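You operate a simulated robot arm through the tools that you are given. There is no shell and no other tool.

You run a simulated two-armed robot. Do the job below in one go: nothing can be reset, and whatever is moved stays where it is left.

## Task
Lay the cable sleeve in the blue clip, close it, then plug in and switch the supply on.
Fine: the yellow plug goes into the socket on the white supply box, its red switch comes last; leave the other clips shut.

The check looks at the end state, three seconds after you hand in, the way a careful person would. Anything else that was tipped, shoved, dropped, spilled or broken makes it a failure.

## Robot
Two 7-joint arms with fingered hands on one trunk that stands fixed in place. Base frame: the origin is at the foot of the trunk, x ahead of it, y to its left, z up; the work surface is at about z = 800. Lengths are in mm, angles in rad, forces in N, time in s.
The left shoulder is at [61, 125, 1130], the right one opposite. With the tool pointing down near the work surface each hand reaches from about 480 to 860 mm from the base axis, measured 20 degrees to its own side. Payload 3.6 kg a hand.
Tool frame (each hand has its own): the origin (TCP) lies between the finger pads and is the grasp point; the fingertips stand 34 mm ahead of it; z points along the fingers, y is the line along which they close. The gripper opens to 116 mm. The gripper's body begins 40 mm behind the TCP. The gripper is a hand of 5 fingers: y runs from the thumb to the fingers, the wrist lies at [-16, -160, -164] in the tool frame, and closing takes about 1.5 s.
Orientation is told as [roll, pitch, yaw] about the base's x, y, z axes, in that order, counted from this pose: with the fingers straight down and the wrist toward the robot, the tool's x, y and z point along [0, 1, 0], [1, 0, 0] and [0, 0, -1] of the base frame.

## Interface
- The arms move only by the tool drive_tool. It takes "left_moves", "right_moves" or both (then of equal length, played together; a hand with none holds still); each is a list of rows, each a list of 7 numbers: the shift along the tool's x, y, z in mm, then the turn, a rotation vector about the tool's x, y, z in rad, then the gripper command, from -1 (shut) to 1 (fully open), values between in proportion. In form: [[x, y, z, wx, wy, wz, gripper], ...]. A call has 1 to 20 rows; each row shifts and turns the commanded pose from where the row before left it, along the tool's axes as they then stand. Each row takes 0.2 s and may step no farther than 50 mm and 0.15 rad from the row before; otherwise, or with a gripper value out of range, the whole call is refused. A pose out of reach is approached as far as the arm can. The call stops where the force on the tool passes 80 N (or 10 N more than at its start, if that is more) or the arm is blocked; 0.2 s more then pass. Each finger travels about 153 mm/s and halts on what it meets, pressing with about 29 N; the grip force reading is that of the motor and also rises with nothing between the fingers. The clock runs only during rows and for 0.2 s after the last one: add rows that do not move to give the fingers time. The reply holds the time, the measured pose of the TCP, the force on the tool along the base axes, the opening and the grip force, in the units named above and with some noise, with the torque about the TCP (base axes, N m) and any sound that the robot's microphone picked up.
- Cameras (640 x 400 px; columns grow to the right, rows downward): "scene" is now at [157.7, -9.1, 1315.1]; the picture's right is [-0.09, -1.00, 0.00], its down [-0.47, 0.04, -0.88] and it looks along [0.88, -0.08, -0.47] (base axes); focal length 304 px, centre (320, 200). "left" rides on the left gripper at [-69, -134, -110] in its tool frame; the picture's right is [-0.77, -0.19, 0.61], its down [0.59, -0.58, 0.56] and it looks along [0.25, 0.80, 0.55] (tool axes); focal length 256 px, centre (320, 200). "right" rides on the right gripper at [69, -134, -110] in its tool frame; the picture's right is [-0.77, 0.19, -0.61], its down [-0.59, -0.58, 0.56] and it looks along [-0.25, 0.79, 0.55] (tool axes); focal length 256 px, centre (320, 200). There is no depth. A picture from a camera that has moved, and an enlarged one, comes with that camera's place and axes in the base frame and with its lens.
- get_image(camera): a new picture of that camera. It takes no simulated time.
- lift_body(by): slides the trunk up (or, below 0, down) by that many mm; the arms and the scene camera ride with it, the base frame stays. It gives what a move gives, with no picture.
- set_grasp(shape, hand): the hand has 5 fingers and takes this shape, open, in about a second: jaw (thumb against the fingers, like two jaws); tri (thumb and two fingers); tip (a fingertip pinch); poke (one finger out to press); point (the index stretched); flat (the hand flat); cup (the hand cupped); fist (a fist). The gripper value then closes the fingers along that shape, each until it touches; the sizes above hold for jaw. It gives what a move gives, with no picture.
- turn_head(pan, tilt): turns the head with the scene camera to pan (to the left, within 1.501 rad either way) and tilt (down, from -0.506 to 1.204), counted from straight ahead of the robot. It gives what a move gives.
- zoom(camera, box): a new picture of the part [left, top, right, bottom] of that camera's present view, enlarged. It takes no simulated time.
- close_job(): hands the job in; it is judged then, once.

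Nothing tells you positions but the pictures and the camera data. Unless the task says otherwise, let go and move clear before handing in.

The tools are called as name(argument=value, ...) on one line, values as JSON. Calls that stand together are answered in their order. drive_tool: Moves the arms, as the interface text tells. Its arguments: {"type":"object","properties":{"left_moves":{"type":"array"},"right_moves":{"type":"array"}},"required":[]} The other tools are called the same way: lift_body (by) slides the trunk up or down; set_grasp (shape, hand) gives the hand a shape; turn_head (pan, tilt) turns the head that bears the scene camera; get_image (camera) takes a picture; zoom (camera, box) takes an enlarged picture of a part of a camera's view; close_job () hands the job in.

At the start:

```text
clock: 0.0
left_eef_pos: [546.6, 242.4, 1129.4]
left_tcp_rot: [-0.001, 0.002, 0.002]
left_wrist_force: [0.4, -1.1, -0.5]
left_wrist_torque: [-0.02, 0.01, -0.01]
left_width: 115.7
left_finger_force: 0.1
left_shape: jaw
right_eef_pos: [530.7, -241.4, 1181.5]
right_tcp_rot: [-0.001, -0.001, 0.002]
right_wrist_force: [-0.3, 0.2, -0.1]
right_wrist_torque: [0.03, 0.0, 0.03]
right_width: 115.8
right_finger_force: 0.0
right_shape: jaw
trunk travel left (down, up): [-325.0, 437.0]
head pan, tilt: [-0.094, 0.487]
```

scene: 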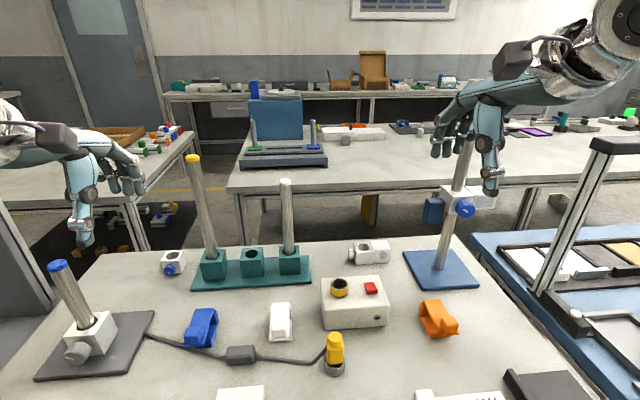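
right: 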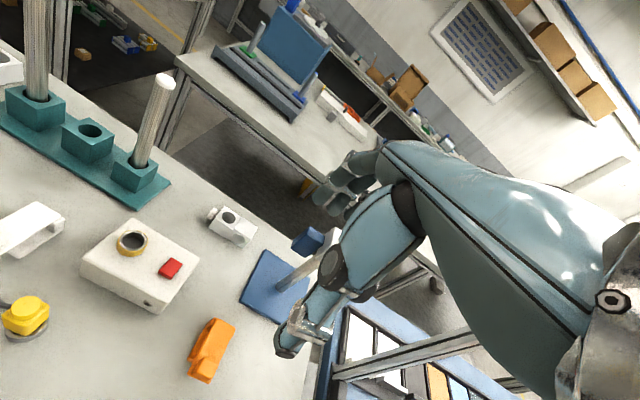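
left: 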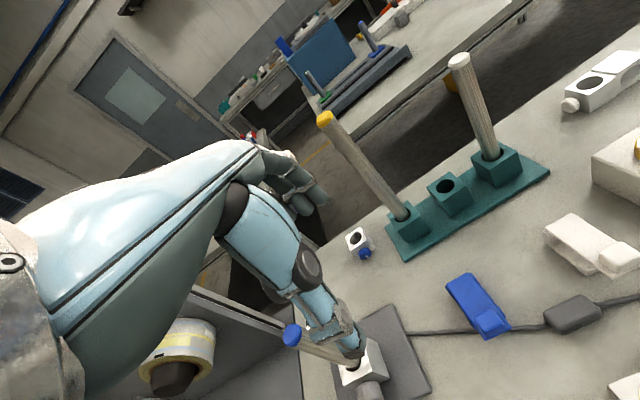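

I see a bench with a blue clip, a white clip and an orange clip, a cable running from a gray base via a dark sleeve to a yellow plug, and a white supply box with a ring socket and a red switch. First I'll look closer at each of them.

zoom(camera="scene", box=[140, 280, 380, 400])

zoom(camera="scene", box=[300, 240, 480, 360])

zoom(camera="left", box=[400, 200, 640, 400])

turn_head(pan=0.0, tilt=0.95)

```text
2.67 times, centred on (260, 340) of scene
camera zoom: at [157.7, -9.1, 1315.1], right [-0.09, -1.0, 0.0], down [-0.47, 0.04, -0.88], along [0.88, -0.08, -0.47], focal length 811 px, centre (480, -173)
```

zoom: 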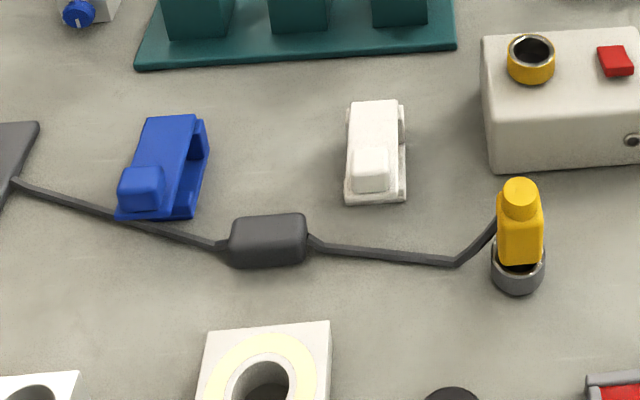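

```text
3.33 times, centred on (390, 300) of scene
camera zoom: at [157.7, -9.1, 1315.1], right [-0.09, -1.0, 0.0], down [-0.47, 0.04, -0.88], along [0.88, -0.08, -0.47], focal length 1014 px, centre (87, -133)
```

zoom: 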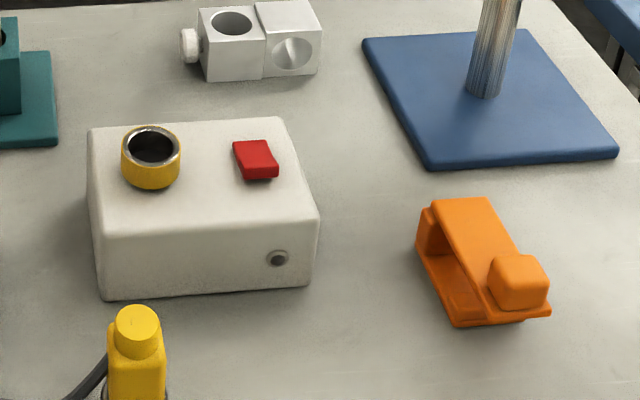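

```text
2.00 times, centred on (520, 300) of left
camera zoom: at [412.8, 173.0, 1238.3], right [-0.19, -0.77, -0.61], down [-0.58, 0.59, -0.56], along [0.79, 0.25, -0.55], focal length 512 px, centre (-80, 0)
```

zoom: 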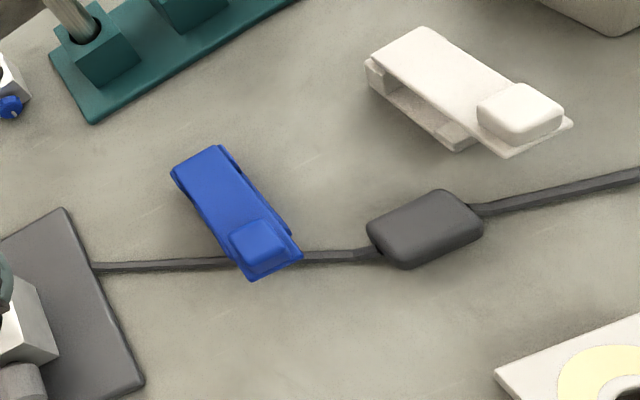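

```text
clock: 0.9
left_eef_pos: [547.5, 243.0, 1128.6]
left_tcp_rot: [-0.002, 0.0, 0.002]
left_wrist_force: [0.1, 0.5, 0.6]
left_wrist_torque: [0.0, 0.02, 0.0]
left_width: 115.9
left_finger_force: 0.0
left_shape: jaw
right_eef_pos: [530.5, -243.0, 1181.5]
right_tcp_rot: [-0.001, 0.0, 0.001]
right_wrist_force: [1.2, 0.4, 0.3]
right_wrist_torque: [0.04, 0.02, 0.02]
right_width: 116.1
right_finger_force: 0.0
right_shape: jaw
trunk travel left (down, up): [-325.0, 437.0]
head pan, tilt: [0.0, 0.949]
```

The clips look like hinged lids over a base with a block (knob) on the near end. I'll look from straight above to work out geometry.

get_image(camera="scene")

zoom(camera="scene", box=[160, 130, 300, 220])

zoom(camera="scene", box=[300, 80, 460, 220])

```text
taken
camera scene: at [139.6, -0.6, 1276.6], right [0.0, -1.0, 0.0], down [-0.81, 0.0, -0.58], along [0.58, 0.0, -0.81], focal length 304 px, centre (320, 200)
```

scene: 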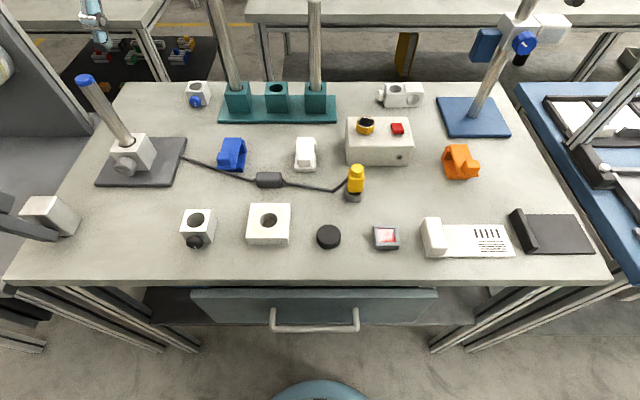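

```text
4.44 times, centred on (230, 175) of scene
camera zoom: at [139.6, -0.6, 1276.6], right [0.0, -1.0, 0.0], down [-0.81, 0.0, -0.58], along [0.58, 0.0, -0.81], focal length 1352 px, centre (720, 311)
```

zoom: 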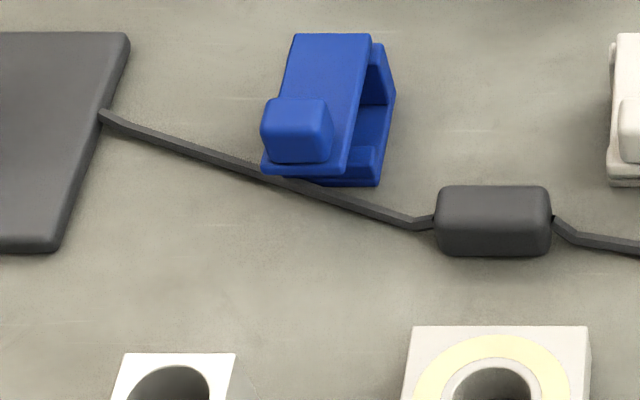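

```text
2.86 times, centred on (380, 150) of scene
camera zoom: at [139.6, -0.6, 1276.6], right [0.0, -1.0, 0.0], down [-0.81, 0.0, -0.58], along [0.58, 0.0, -0.81], focal length 869 px, centre (149, 343)
```

zoom: 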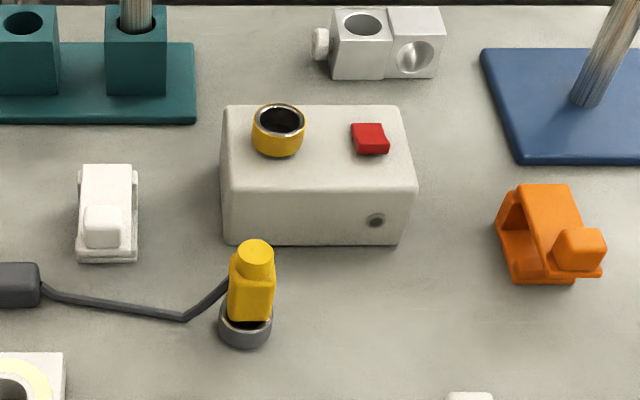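

I have rough places: blue clip near [587, 182], sleeve near [521, 98], plug near [490, -66], socket near [627, -93], switch near [620, -158]. Next I'll zoom hard on each part to understand the mechanisms.

zoom(camera="scene", box=[210, 130, 258, 160])

zoom(camera="left", box=[430, 260, 526, 350])

zoom(camera="right", box=[80, 200, 240, 320])

zoom(camera="scene", box=[330, 150, 386, 206])

zoom(camera="scene", box=[340, 110, 420, 160])

zoom(camera="scene", box=[285, 130, 330, 180])

zoom(camera="scene", box=[430, 135, 490, 185])

```text
13.33 times, centred on (234, 145) of scene
camera zoom: at [139.6, -0.6, 1276.6], right [0.0, -1.0, 0.0], down [-0.81, 0.0, -0.58], along [0.58, 0.0, -0.81], focal length 4054 px, centre (1467, 933)
```

zoom: 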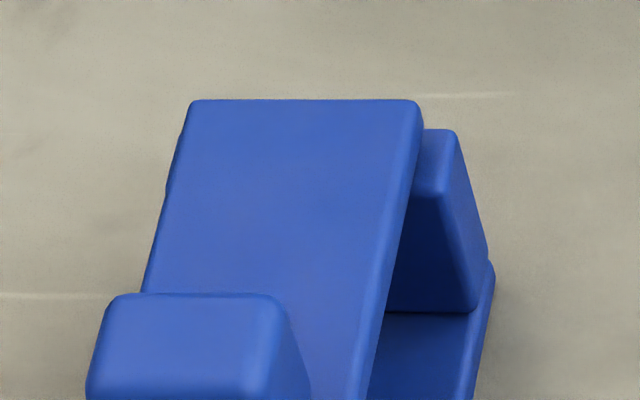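

```text
4.44 times, centred on (478, 305) of left
camera zoom: at [412.8, 173.0, 1238.3], right [-0.19, -0.77, -0.61], down [-0.58, 0.59, -0.56], along [0.79, 0.25, -0.55], focal length 1138 px, centre (-382, -267)
```

zoom: 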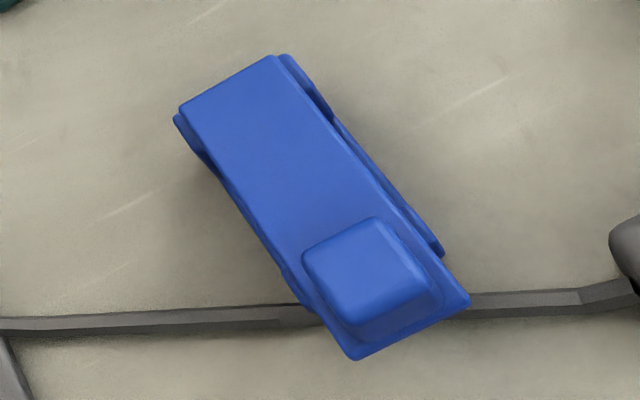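

```text
3.33 times, centred on (160, 260) of right
camera zoom: at [396.8, -172.8, 1292.2], right [0.19, -0.77, 0.61], down [-0.58, -0.59, -0.56], along [0.8, -0.25, -0.55], focal length 853 px, centre (853, 0)
```

zoom: 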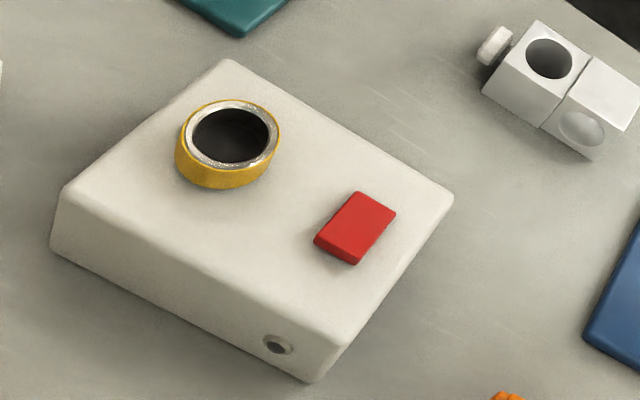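

```text
7.14 times, centred on (358, 178) of scene
camera zoom: at [139.6, -0.6, 1276.6], right [0.0, -1.0, 0.0], down [-0.81, 0.0, -0.58], along [0.58, 0.0, -0.81], focal length 2172 px, centre (49, 357)
```

zoom: 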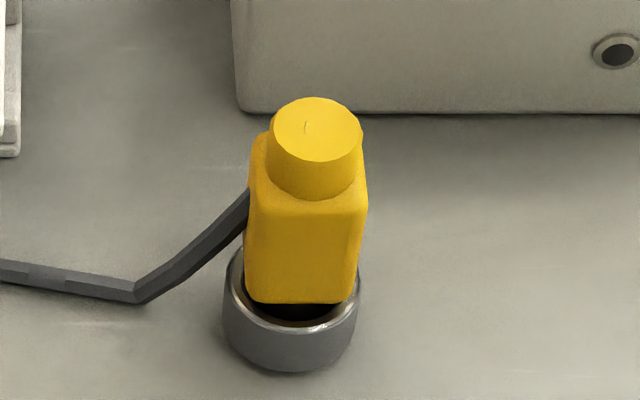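

```text
8.00 times, centred on (380, 135) of scene
camera zoom: at [139.6, -0.6, 1276.6], right [0.0, -1.0, 0.0], down [-0.81, 0.0, -0.58], along [0.58, 0.0, -0.81], focal length 2433 px, centre (-160, 720)
```

zoom: 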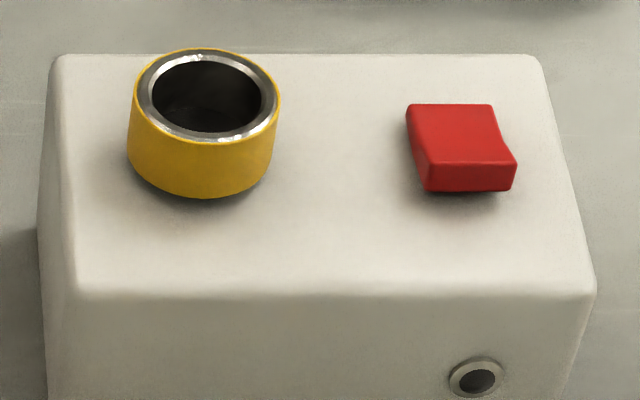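

```text
8.00 times, centred on (308, 155) of scene
camera zoom: at [139.6, -0.6, 1276.6], right [0.0, -1.0, 0.0], down [-0.81, 0.0, -0.58], along [0.58, 0.0, -0.81], focal length 2433 px, centre (420, 560)
```

zoom: 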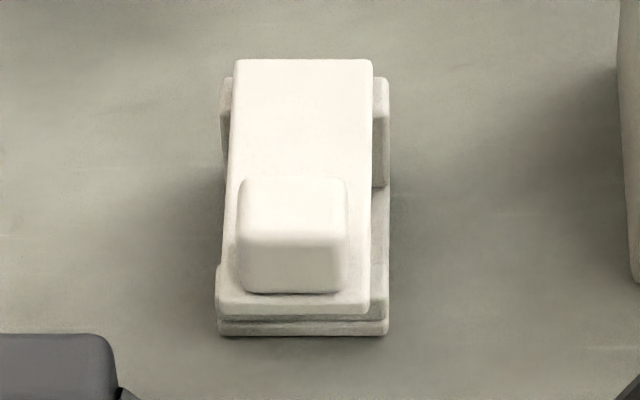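

```text
8.00 times, centred on (460, 160) of scene
camera zoom: at [139.6, -0.6, 1276.6], right [0.0, -1.0, 0.0], down [-0.81, 0.0, -0.58], along [0.58, 0.0, -0.81], focal length 2433 px, centre (-800, 520)
```

zoom: 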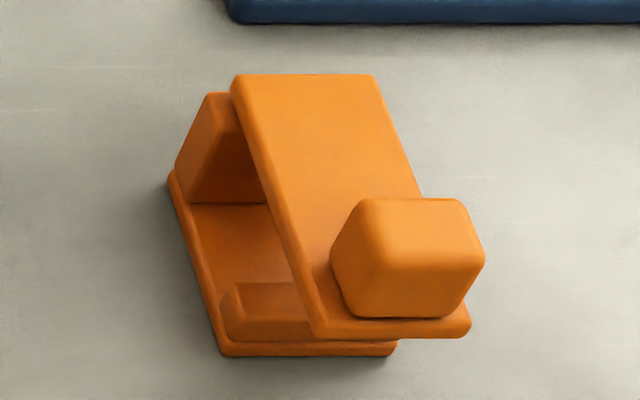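

The clips are shut: each lid lies level on a rear post (hinge at the far side), overhanging the base at the near end with a knob on top. I'll look at the hands' shape and the sleeve before planning the opening.

turn_head(pan=0.4, tilt=0.45)

get_image(camera="scene")

zoom(camera="left", box=[120, 120, 440, 400])

```text
clock: 1.8
left_eef_pos: [547.8, 243.4, 1128.9]
left_tcp_rot: [0.001, -0.001, -0.001]
left_wrist_force: [1.2, 0.5, 0.5]
left_wrist_torque: [0.0, -0.04, 0.01]
left_width: 115.9
left_finger_force: 0.0
left_shape: jaw
right_eef_pos: [530.8, -241.0, 1181.9]
right_tcp_rot: [-0.001, 0.0, 0.003]
right_wrist_force: [-0.3, -0.4, 0.1]
right_wrist_torque: [0.0, 0.0, -0.01]
right_width: 115.7
right_finger_force: 0.1
right_shape: jaw
trunk travel left (down, up): [-325.0, 437.0]
head pan, tilt: [0.4, 0.45]
```

```text
taken
camera scene: at [151.5, 35.1, 1318.4], right [0.39, -0.92, 0.0], down [-0.4, -0.17, -0.9], along [0.83, 0.35, -0.44], focal length 304 px, centre (320, 200)
```

scene: 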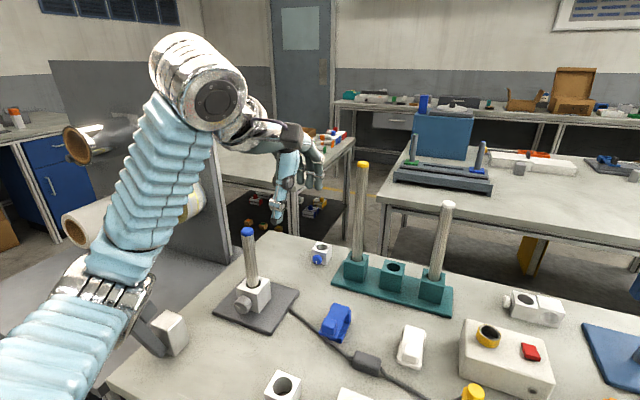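

```text
1.43 times, centred on (280, 260) of left
camera zoom: at [412.8, 173.0, 1238.3], right [-0.19, -0.77, -0.61], down [-0.58, 0.59, -0.56], along [0.79, 0.25, -0.55], focal length 366 px, centre (377, 114)
```

zoom: 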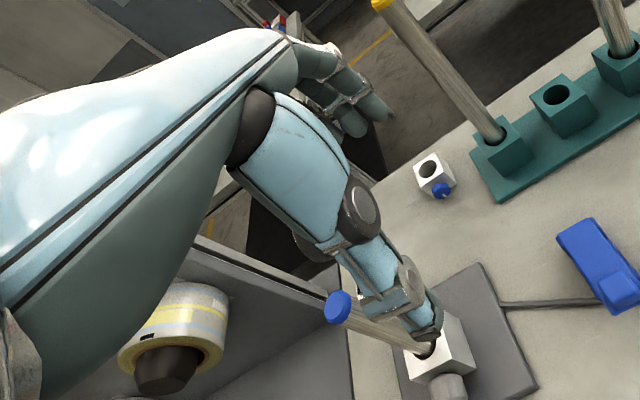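

The hand is human-like: thumb on the near side, four fingers beyond. I'll try the tip shape on the left hand to see how its pinch looks.

set_grasp(hand="left", shape="tip")

zoom(camera="left", box=[120, 120, 440, 400])

zoom(camera="scene", box=[220, 90, 350, 240])

zoom(camera="scene", box=[280, 290, 400, 380])

```text
clock: 2.7
left_eef_pos: [547.1, 242.7, 1128.0]
left_tcp_rot: [0.001, 0.0, 0.002]
left_wrist_force: [-0.1, -0.2, 0.3]
left_wrist_torque: [0.01, 0.01, 0.01]
left_width: 116.1
left_finger_force: 0.1
left_shape: tip
right_eef_pos: [530.3, -242.4, 1181.8]
right_tcp_rot: [0.0, -0.001, 0.001]
right_wrist_force: [0.1, -0.5, 0.6]
right_wrist_torque: [0.0, -0.04, 0.0]
right_width: 115.9
right_finger_force: 0.1
right_shape: jaw
trunk travel left (down, up): [-325.0, 437.0]
head pan, tilt: [0.4, 0.45]
```

```text
1.43 times, centred on (280, 260) of left
camera zoom: at [412.8, 173.0, 1238.3], right [-0.19, -0.77, -0.61], down [-0.58, 0.59, -0.56], along [0.79, 0.25, -0.55], focal length 366 px, centre (377, 114)
```

zoom: 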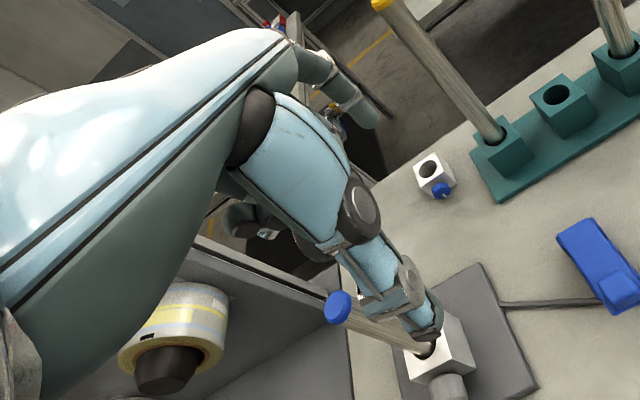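

```text
2.67 times, centred on (285, 165) of scene
camera zoom: at [151.5, 35.2, 1318.5], right [0.39, -0.92, 0.0], down [-0.4, -0.17, -0.9], along [0.83, 0.35, -0.44], focal length 811 px, centre (413, 293)
```

zoom: 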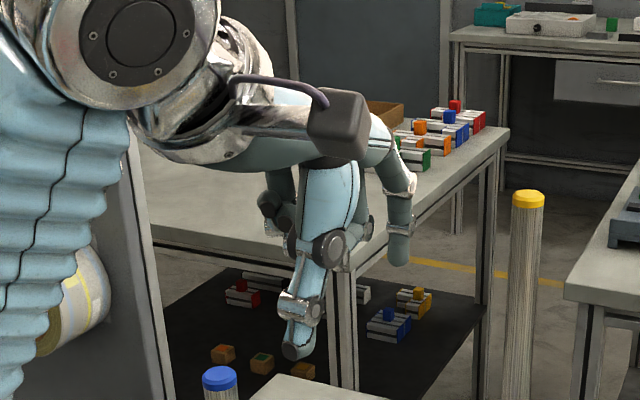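

```text
4.44 times, centred on (340, 335) of scene
camera zoom: at [151.5, 35.2, 1318.5], right [0.39, -0.92, 0.0], down [-0.4, -0.17, -0.9], along [0.83, 0.35, -0.44], focal length 1352 px, centre (231, -400)
```

zoom: 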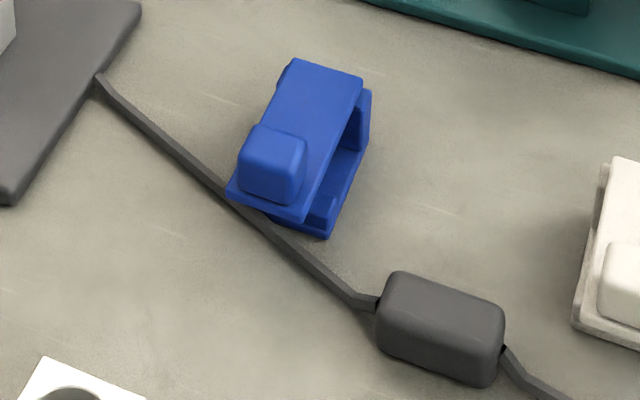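

The tip shape gives a thumb-index pinch, which suits the lid. Now I measure the clip and the sleeve with high zooms.

turn_head(pan=0.0, tilt=0.75)

get_image(camera="scene")

```text
clock: 3.6
left_eef_pos: [547.1, 242.9, 1128.8]
left_tcp_rot: [-0.001, 0.001, 0.001]
left_wrist_force: [0.3, -0.3, -0.3]
left_wrist_torque: [0.01, 0.03, 0.02]
left_width: 116.1
left_finger_force: 0.0
left_shape: tip
right_eef_pos: [530.3, -241.0, 1180.9]
right_tcp_rot: [-0.001, 0.001, 0.0]
right_wrist_force: [0.0, 0.4, -0.3]
right_wrist_torque: [-0.01, 0.0, 0.0]
right_width: 115.9
right_finger_force: 0.1
right_shape: jaw
trunk travel left (down, up): [-325.0, 437.0]
head pan, tilt: [0.0, 0.75]
```

```text
taken
camera scene: at [149.8, -0.5, 1292.1], right [0.0, -1.0, 0.0], down [-0.68, 0.0, -0.73], along [0.73, 0.0, -0.68], focal length 304 px, centre (320, 200)
```

scene: 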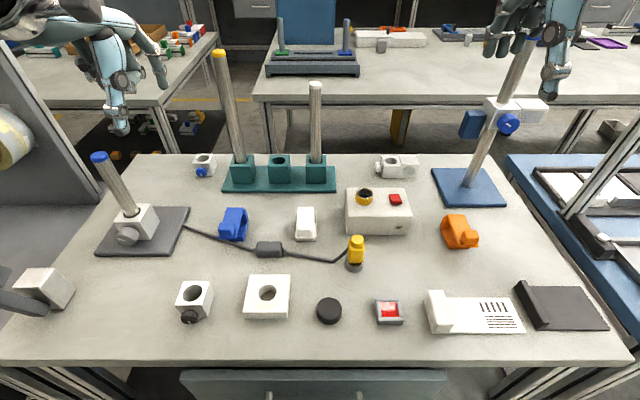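

This view is a good overview. I zoom on the blue clip, the sleeve and the plug from here.

zoom(camera="scene", box=[208, 203, 264, 243])

zoom(camera="scene", box=[244, 230, 300, 265])

zoom(camera="scene", box=[432, 205, 488, 255])

zoom(camera="scene", box=[330, 228, 386, 276])

zoom(camera="scene", box=[340, 180, 420, 235])

```text
10.00 times, centred on (236, 223) of scene
camera zoom: at [149.8, -0.5, 1292.1], right [0.0, -1.0, 0.0], down [-0.68, 0.0, -0.73], along [0.73, 0.0, -0.68], focal length 3041 px, centre (1160, -30)
```

zoom: 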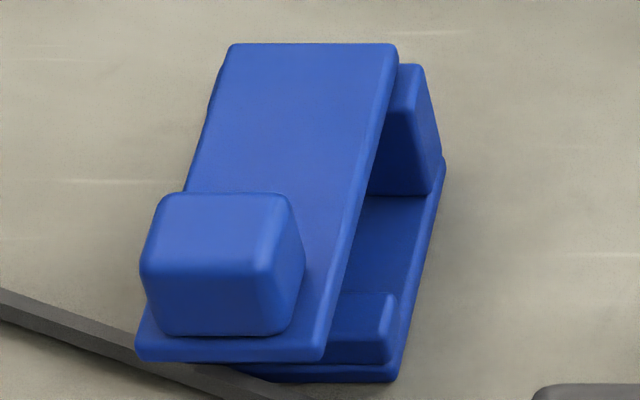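

```text
11.43 times, centred on (272, 248) of scene
camera zoom: at [149.8, -0.5, 1292.1], right [0.0, -1.0, 0.0], down [-0.68, 0.0, -0.73], along [0.73, 0.0, -0.68], focal length 3475 px, centre (869, -343)
```

zoom: 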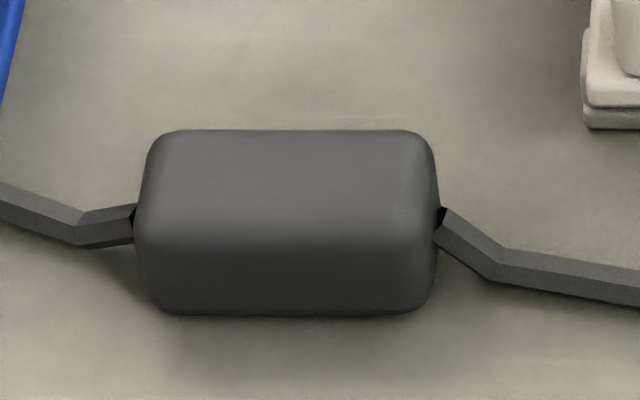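

```text
8.00 times, centred on (460, 230) of scene
camera zoom: at [149.8, -0.5, 1292.1], right [0.0, -1.0, 0.0], down [-0.68, 0.0, -0.73], along [0.73, 0.0, -0.68], focal length 2433 px, centre (-800, -40)
```

zoom: 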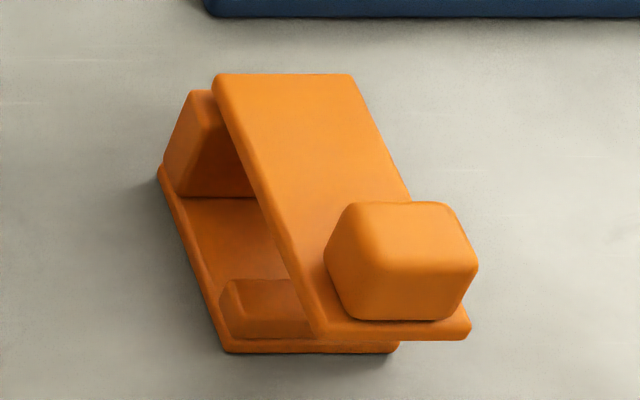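

```text
8.33 times, centred on (358, 252) of scene
camera zoom: at [149.8, -0.5, 1292.1], right [0.0, -1.0, 0.0], down [-0.68, 0.0, -0.73], along [0.73, 0.0, -0.68], focal length 2534 px, centre (3, -233)
```

zoom: 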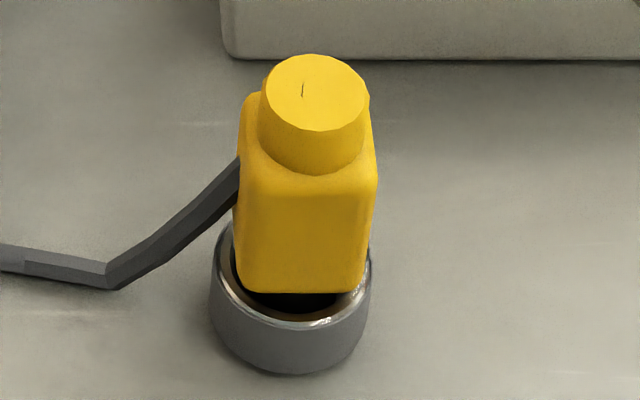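

```text
7.27 times, centred on (380, 208) of scene
camera zoom: at [149.8, -0.5, 1292.1], right [0.0, -1.0, 0.0], down [-0.68, 0.0, -0.73], along [0.73, 0.0, -0.68], focal length 2212 px, centre (-116, 146)
```

zoom: 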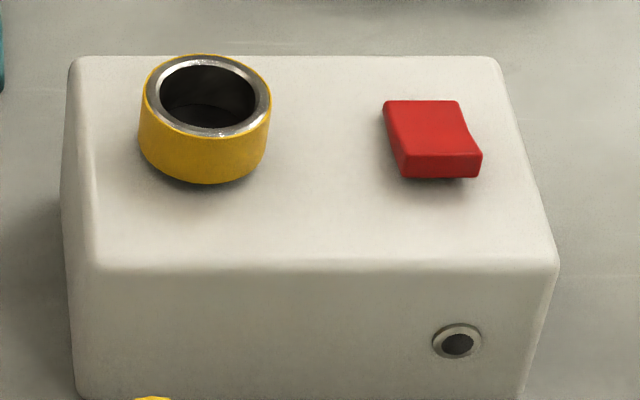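

From these I get: lid x 530–612, y 162–198, top z ≈ 840, knob x 533–551, y 168–192, top z ≈ 859; channel between step and post x ≈ 564–601; sleeve 25×52×20 centred at [524, 100]. I'll partially close the tip pinch in the air to see its closed geometry.

drive_tool(left_moves=[[0, 0, 0, 0, 0, 0, -0.4], [0, 0, 0, 0, 0, 0, -0.4], [0, 0, 0, 0, 0, 0, -0.4], [0, 0, 0, 0, 0, 0, -0.4], [0, 0, 0, 0, 0, 0, -0.4]])

get_image(camera="left")

turn_head(pan=0.35, tilt=0.35)

get_image(camera="scene")

zoom(camera="scene", box=[220, 90, 350, 240])

```text
clock: 4.8
left_eef_pos: [546.8, 241.2, 1128.4]
left_tcp_rot: [0.0, -0.001, 0.0]
left_wrist_force: [-0.2, -0.3, 0.8]
left_wrist_torque: [0.0, 0.0, 0.02]
left_width: 36.3
left_finger_force: 0.0
left_shape: tip
right_eef_pos: [530.6, -242.4, 1181.8]
right_tcp_rot: [0.001, 0.001, 0.002]
right_wrist_force: [0.8, -0.5, 0.8]
right_wrist_torque: [-0.02, -0.01, 0.03]
right_width: 115.8
right_finger_force: 0.0
right_shape: jaw
trunk travel left (down, up): [-325.0, 437.0]
head pan, tilt: [0.0, 0.75]
```

```text
taken
camera left: at [412.8, 173.0, 1238.3], right [-0.19, -0.77, -0.61], down [-0.58, 0.59, -0.56], along [0.79, 0.25, -0.55], focal length 256 px, centre (320, 200)
```

left: 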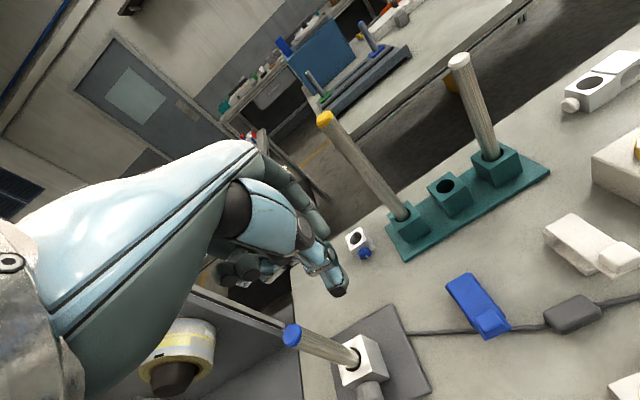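

```text
clock: 5.7
left_eef_pos: [547.5, 242.0, 1129.2]
left_tcp_rot: [-0.001, -0.001, 0.002]
left_wrist_force: [0.0, 0.3, 0.4]
left_wrist_torque: [0.03, 0.02, 0.02]
left_width: 36.3
left_finger_force: 0.1
left_shape: tip
right_eef_pos: [529.4, -241.2, 1181.8]
right_tcp_rot: [0.0, 0.0, 0.001]
right_wrist_force: [0.8, 0.6, -0.3]
right_wrist_torque: [0.02, 0.0, -0.03]
right_width: 116.1
right_finger_force: 0.1
right_shape: jaw
trunk travel left (down, up): [-325.0, 437.0]
head pan, tilt: [0.351, 0.351]
```

```text
taken
camera scene: at [154.3, 31.4, 1327.6], right [0.34, -0.94, 0.0], down [-0.32, -0.12, -0.94], along [0.88, 0.32, -0.34], focal length 304 px, centre (320, 200)
```

scene: 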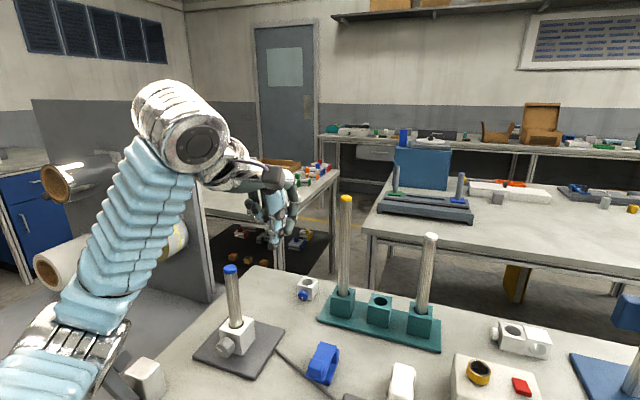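

```text
2.67 times, centred on (285, 165) of scene
camera zoom: at [154.3, 31.4, 1327.6], right [0.34, -0.94, 0.0], down [-0.32, -0.12, -0.94], along [0.88, 0.32, -0.34], focal length 811 px, centre (413, 293)
```

zoom: 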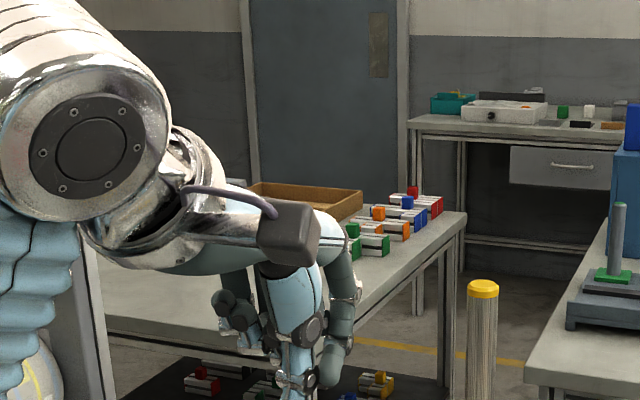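

The pinch works as expected. Plan: right hand (yawed 90°, coming from the right) pinches the lid's sides at the overhang and swings it open; the left hand later places the sleeve. First I move the left hand aside and bring the right hand over, turning it.

set_grasp(hand="right", shape="tip")

drive_tool(left_moves=[[15, -6, -10, 0, 0, 0, 0], [15, -6, -10, 0, 0, 0, 0], [15, -6, -10, 0, 0, 0, 0], [15, -6, -10, 0, 0, 0, 0], [15, -6, -10, 0, 0, 0, 0], [15, -6, -10, 0, 0, 0, 0]], right_moves=[[40, -5, 10, 0, 0, 0, 0], [40, -5, 10, 0, 0, 0, 0], [40, -5, 10, 0, 0, 0, 0], [40, -5, 10, 0, 0, 0, 0], [40, -5, 10, 0, 0, 0, 0], [40, -5, 10, 0, 0, 0, 0]])

drive_tool(right_moves=[[0, 0, 0, 0, 0, -0.1428, 0], [0, 0, 0, 0, 0, -0.1428, 0], [0, 0, 0, 0, 0, -0.1428, 0], [0, 0, 0, 0, 0, -0.1428, 0], [0, 0, 0, 0, 0, -0.1428, 0], [0, 0, 0, 0, 0, -0.1428, 0], [0, 0, 0, 0, 0, -0.1428, 0], [0, 0, 0, 0, 0, -0.1428, 0], [0, 0, 0, 0, 0, -0.1428, 0], [0, 0, 0, 0, 0, -0.1428, 0], [0, 0, 0, 0, 0, -0.1428, 0]])

turn_head(pan=0.1, tilt=0.55)

get_image(camera="scene")

get_image(camera="right")

```text
clock: 6.6
left_eef_pos: [547.8, 243.0, 1128.4]
left_tcp_rot: [0.001, 0.001, 0.0]
left_wrist_force: [-0.6, 1.1, -0.4]
left_wrist_torque: [-0.01, 0.02, 0.04]
left_width: 36.5
left_finger_force: 0.1
left_shape: tip
right_eef_pos: [529.3, -241.8, 1180.2]
right_tcp_rot: [-0.002, 0.001, 0.002]
right_wrist_force: [0.7, -0.1, -0.4]
right_wrist_torque: [0.0, 0.01, 0.0]
right_width: 115.9
right_finger_force: 0.1
right_shape: tip
trunk travel left (down, up): [-325.0, 437.0]
head pan, tilt: [0.351, 0.351]
```

```text
clock: 8.0
left_eef_pos: [511.3, 336.4, 1188.5]
left_tcp_rot: [-0.003, 0.001, 0.002]
left_wrist_force: [0.4, 1.3, -1.1]
left_wrist_torque: [-0.04, 0.01, -0.03]
left_width: 57.3
left_finger_force: 0.1
left_shape: tip
right_eef_pos: [500.4, 1.5, 1119.2]
right_tcp_rot: [-0.002, 0.001, 0.001]
right_wrist_force: [0.2, 0.5, 0.0]
right_wrist_torque: [-0.01, -0.01, -0.01]
right_width: 58.7
right_finger_force: 0.1
right_shape: tip
trunk travel left (down, up): [-325.0, 437.0]
head pan, tilt: [0.351, 0.351]
```

```text
clock: 10.4
left_eef_pos: [512.0, 333.2, 1187.2]
left_tcp_rot: [0.002, 0.002, 0.001]
left_wrist_force: [-0.2, 0.3, -0.7]
left_wrist_torque: [0.03, 0.01, 0.0]
left_width: 57.2
left_finger_force: 0.1
left_shape: tip
right_eef_pos: [501.1, -0.3, 1120.9]
right_tcp_rot: [0.002, -0.002, 1.573]
right_wrist_force: [-0.2, 1.0, 0.7]
right_wrist_torque: [0.0, 0.0, -0.02]
right_width: 58.9
right_finger_force: 0.0
right_shape: tip
trunk travel left (down, up): [-325.0, 437.0]
head pan, tilt: [0.351, 0.351]
```

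```text
clock: 11.2
left_eef_pos: [511.7, 334.0, 1187.6]
left_tcp_rot: [0.001, 0.001, -0.002]
left_wrist_force: [-0.2, -0.3, -0.2]
left_wrist_torque: [0.02, 0.0, 0.03]
left_width: 57.4
left_finger_force: 0.0
left_shape: tip
right_eef_pos: [498.8, -0.9, 1119.8]
right_tcp_rot: [-0.002, -0.001, 1.572]
right_wrist_force: [0.0, -0.2, -1.0]
right_wrist_torque: [0.0, -0.02, 0.01]
right_width: 58.6
right_finger_force: 0.0
right_shape: tip
trunk travel left (down, up): [-325.0, 437.0]
head pan, tilt: [0.099, 0.55]
```

```text
taken
camera scene: at [156.3, 8.8, 1309.5], right [0.1, -0.99, 0.0], down [-0.52, -0.05, -0.85], along [0.85, 0.09, -0.52], focal length 304 px, centre (320, 200)
```

scene: 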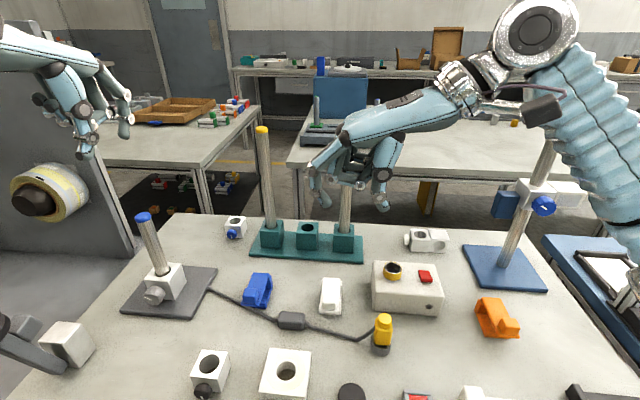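

```text
taken
camera right: at [432.0, -135.4, 1231.9], right [0.77, 0.19, 0.61], down [0.59, -0.58, -0.57], along [0.25, 0.8, -0.55], focal length 256 px, centre (320, 200)
```

right: 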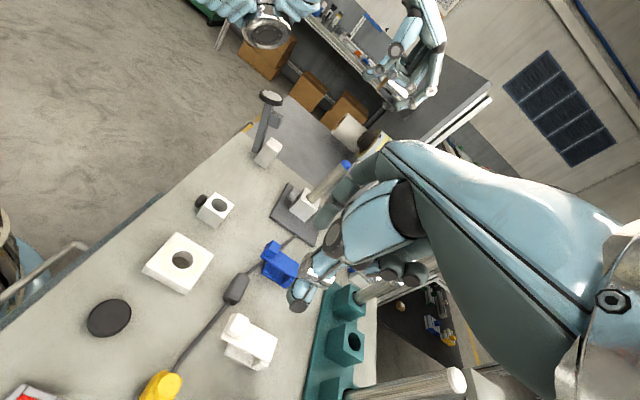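

The right hand is turned and clear. I move it above the lid's overhang at about [540, 180, 960] and check alignment.

drive_tool(right_moves=[[-8, 36, 20, 0, 0, 0, 0], [-8, 36, 20, 0, 0, 0, 0], [-8, 36, 20, 0, 0, 0, 0], [-8, 36, 20, 0, 0, 0, 0], [-8, 36, 20, 0, 0, 0, 0], [0, 0, 30, 0, 0, 0, 0], [0, 0, 30, 0, 0, 0, 0], [0, 0, 0, 0, 0, 0, 0]])

get_image(camera="scene")

get_image(camera="right")

get_image(camera="left")

```text
clock: 12.9
left_eef_pos: [512.1, 334.2, 1189.0]
left_tcp_rot: [-0.001, 0.001, 0.001]
left_wrist_force: [-0.7, -0.5, 0.7]
left_wrist_torque: [0.02, 0.01, 0.01]
left_width: 57.3
left_finger_force: 0.1
left_shape: tip
right_eef_pos: [540.3, 179.5, 960.9]
right_tcp_rot: [-0.001, 0.001, 1.572]
right_wrist_force: [0.7, -0.4, 0.6]
right_wrist_torque: [0.01, 0.0, 0.03]
right_width: 58.9
right_finger_force: 0.0
right_shape: tip
trunk travel left (down, up): [-325.0, 437.0]
head pan, tilt: [0.099, 0.55]
```

```text
taken
camera scene: at [156.3, 8.8, 1309.5], right [0.1, -0.99, 0.0], down [-0.52, -0.05, -0.85], along [0.85, 0.08, -0.52], focal length 304 px, centre (320, 200)
```

scene: 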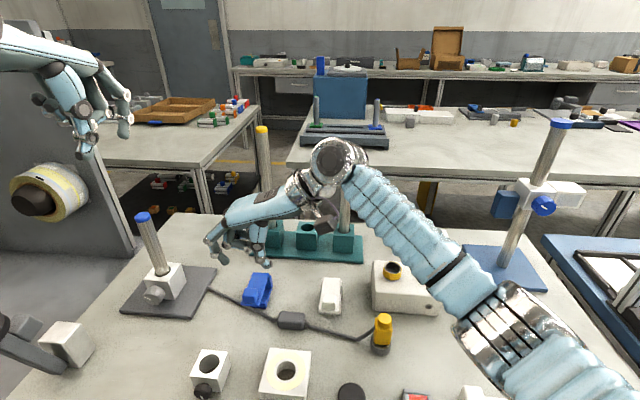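

```text
taken
camera right: at [472.1, 46.0, 1072.4], right [0.77, 0.19, 0.61], down [0.59, -0.58, -0.57], along [0.25, 0.8, -0.55], focal length 256 px, centre (320, 200)
```

right: 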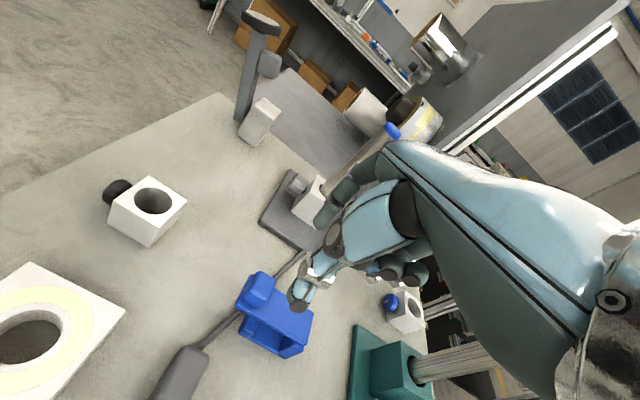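

```text
taken
camera left: at [377.5, 264.0, 1298.3], right [-0.19, -0.77, -0.61], down [-0.58, 0.59, -0.57], along [0.79, 0.25, -0.55], focal length 256 px, centre (320, 200)
```

left: 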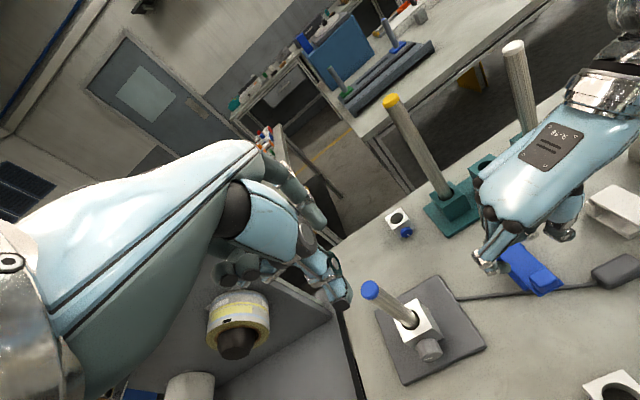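

The pinch straddles the lid in line. I lower most of the way and check again.

drive_tool(right_moves=[[0, 0, 20, 0, 0, 0, 0], [0, 0, 20, 0, 0, 0, 0], [0, 0, 20, 0, 0, 0, 0], [0, 0, 15, 0, 0, 0, 0], [0, 0, 0, 0, 0, 0, 0]])

zoom(camera="scene", box=[190, 220, 310, 320])

zoom(camera="right", box=[200, 220, 400, 400])

zoom(camera="left", box=[440, 180, 640, 320])

```text
clock: 14.2
left_eef_pos: [513.2, 334.1, 1188.5]
left_tcp_rot: [0.0, 0.001, 0.0]
left_wrist_force: [-1.2, 0.3, 0.4]
left_wrist_torque: [0.0, -0.01, 0.01]
left_width: 57.0
left_finger_force: 0.1
left_shape: tip
right_eef_pos: [540.5, 179.5, 885.3]
right_tcp_rot: [0.002, -0.001, 1.572]
right_wrist_force: [-0.4, -0.6, 0.5]
right_wrist_torque: [0.02, 0.01, 0.04]
right_width: 59.0
right_finger_force: 0.1
right_shape: tip
trunk travel left (down, up): [-325.0, 437.0]
head pan, tilt: [0.099, 0.55]
```

```text
4.00 times, centred on (250, 270) of scene
camera zoom: at [156.4, 9.1, 1309.5], right [0.1, -0.99, 0.0], down [-0.52, -0.05, -0.85], along [0.85, 0.08, -0.52], focal length 1216 px, centre (600, -80)
```

zoom: 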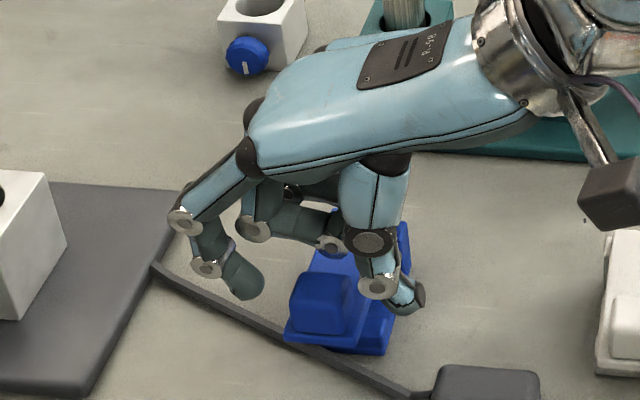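

```text
2.22 times, centred on (300, 310) of right
camera zoom: at [471.9, 45.5, 996.4], right [0.77, 0.19, 0.61], down [0.59, -0.58, -0.57], along [0.25, 0.8, -0.55], focal length 569 px, centre (364, -44)
```

zoom: 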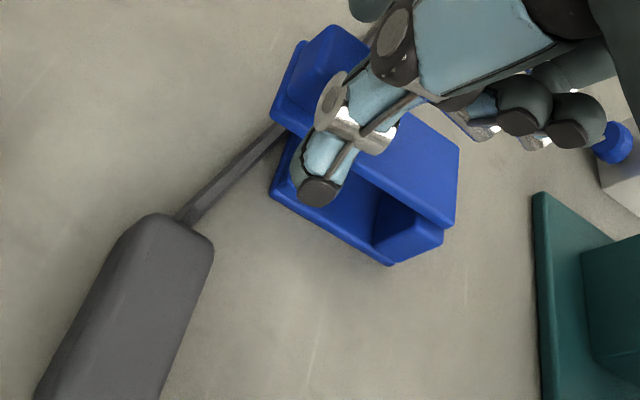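

```text
2.86 times, centred on (540, 250) of left
camera zoom: at [377.5, 264.2, 1298.2], right [-0.19, -0.77, -0.61], down [-0.58, 0.59, -0.57], along [0.79, 0.25, -0.55], focal length 731 px, centre (-309, 57)
```

zoom: 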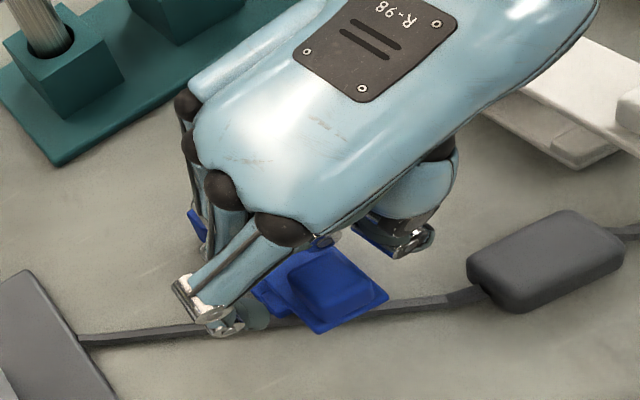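

The fingers straddle the lid overhang with clearance. I shift 3 mm toward the robot, lower to TCP z ≈ 853 and look before closing.

drive_tool(right_moves=[[3, 0, 16, 0, 0, 0, 0], [0, 0, 16, 0, 0, 0, 0], [0, 0, 0, 0, 0, 0, 0]])

zoom(camera="scene", box=[190, 220, 310, 320])

zoom(camera="right", box=[200, 220, 400, 400])

```text
clock: 14.9
left_eef_pos: [508.6, 334.1, 1190.8]
left_tcp_rot: [0.0, -0.004, 0.0]
left_wrist_force: [0.8, 0.1, 0.6]
left_wrist_torque: [0.02, -0.01, 0.01]
left_width: 56.9
left_finger_force: 0.0
left_shape: tip
right_eef_pos: [535.6, 182.4, 864.2]
right_tcp_rot: [-0.011, -0.014, 1.574]
right_wrist_force: [6.4, 9.3, 49.2]
right_wrist_torque: [-0.07, -0.54, 0.11]
right_width: 58.6
right_finger_force: 0.1
right_shape: tip
trunk travel left (down, up): [-325.0, 437.0]
head pan, tilt: [0.099, 0.55]
```

```text
4.00 times, centred on (250, 270) of scene
camera zoom: at [152.7, 8.7, 1310.5], right [0.1, -0.99, 0.0], down [-0.52, -0.05, -0.85], along [0.85, 0.09, -0.52], focal length 1216 px, centre (600, -80)
```

zoom: 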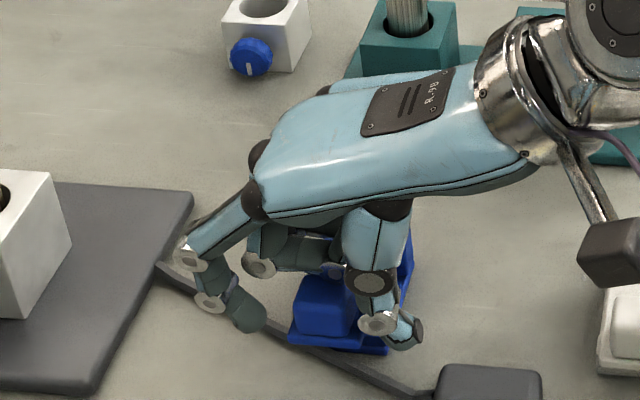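

```text
2.22 times, centred on (300, 310) of right
camera zoom: at [467.0, 46.3, 972.3], right [0.76, 0.18, 0.62], down [0.6, -0.57, -0.57], along [0.25, 0.8, -0.54], focal length 569 px, centre (364, -44)
```

zoom: 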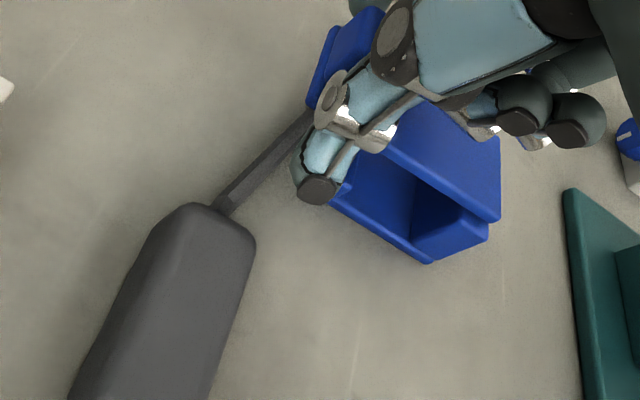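

The force jumped to 49 N: the curled middle finger is resting on the knob. I back off at once, and will come in tilted (~60°, fingers pointing forward and down) so the curled fingers stay clear above the lid.

drive_tool(right_moves=[[0, 0, -30, 0, 0, 0, 0], [0, 0, -40, 0, 0, 0, 0], [0, 0, -30, 0, 0, 0, 0], [30, 0, 0, 0, 0, 0, 0], [30, 0, 0, 0, 0, 0, 0], [0, 0, 0, 0, -0.15, 0, 0], [0, 0, 0, 0, -0.15, 0, 0], [0, 0, 0, 0, -0.15, 0, 0], [0, 0, 0, 0, -0.15, 0, 0], [0, 0, 0, 0, -0.15, 0, 0], [0, 0, 0, 0, -0.15, 0, 0], [0, 0, 0, 0, -0.15, 0, 0], [0, 0, 0, 0, 0, 0, 0]])

get_image(camera="scene")

get_image(camera="right")

get_image(camera="left")

```text
clock: 17.8
left_eef_pos: [511.9, 334.4, 1188.2]
left_tcp_rot: [0.001, -0.001, 0.001]
left_wrist_force: [0.4, 0.1, 0.3]
left_wrist_torque: [-0.01, -0.02, 0.03]
left_width: 57.3
left_finger_force: 0.1
left_shape: tip
right_eef_pos: [476.1, 178.8, 953.6]
right_tcp_rot: [-1.05, -0.001, 1.571]
right_wrist_force: [-0.9, -0.3, 0.4]
right_wrist_torque: [-0.01, 0.05, 0.05]
right_width: 58.7
right_finger_force: 0.0
right_shape: tip
trunk travel left (down, up): [-325.0, 437.0]
head pan, tilt: [0.099, 0.55]
```

```text
taken
camera scene: at [156.3, 9.0, 1309.4], right [0.1, -0.99, 0.0], down [-0.52, -0.05, -0.85], along [0.85, 0.08, -0.52], focal length 304 px, centre (320, 200)
```

scene: 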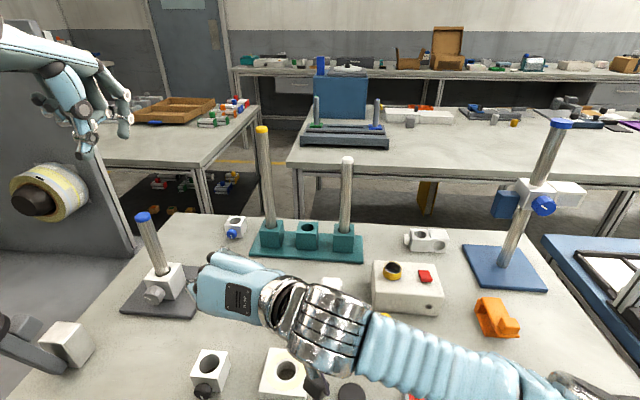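

```text
taken
camera right: at [347.1, 44.6, 949.7], right [-0.15, 0.19, 0.97], down [0.78, -0.58, 0.23], along [0.6, 0.8, -0.06], focal length 256 px, centre (320, 200)
```

right: 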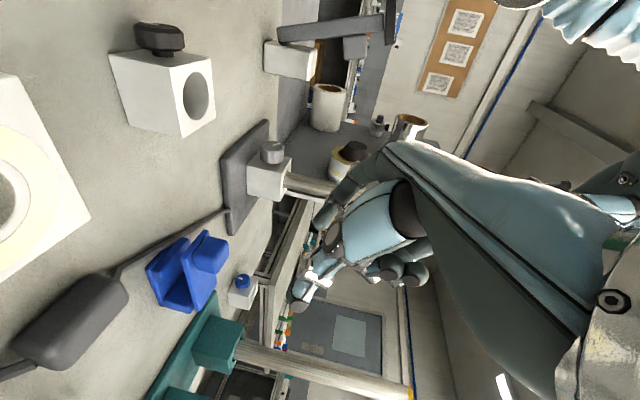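

```text
taken
camera left: at [377.5, 264.2, 1298.2], right [-0.19, -0.77, -0.61], down [-0.58, 0.59, -0.57], along [0.79, 0.25, -0.55], focal length 256 px, centre (320, 200)
```

left: 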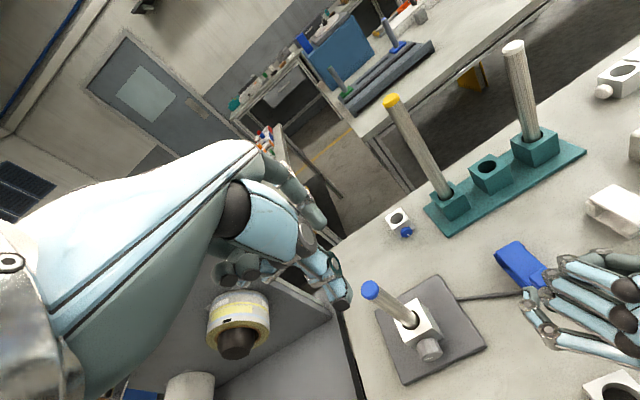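

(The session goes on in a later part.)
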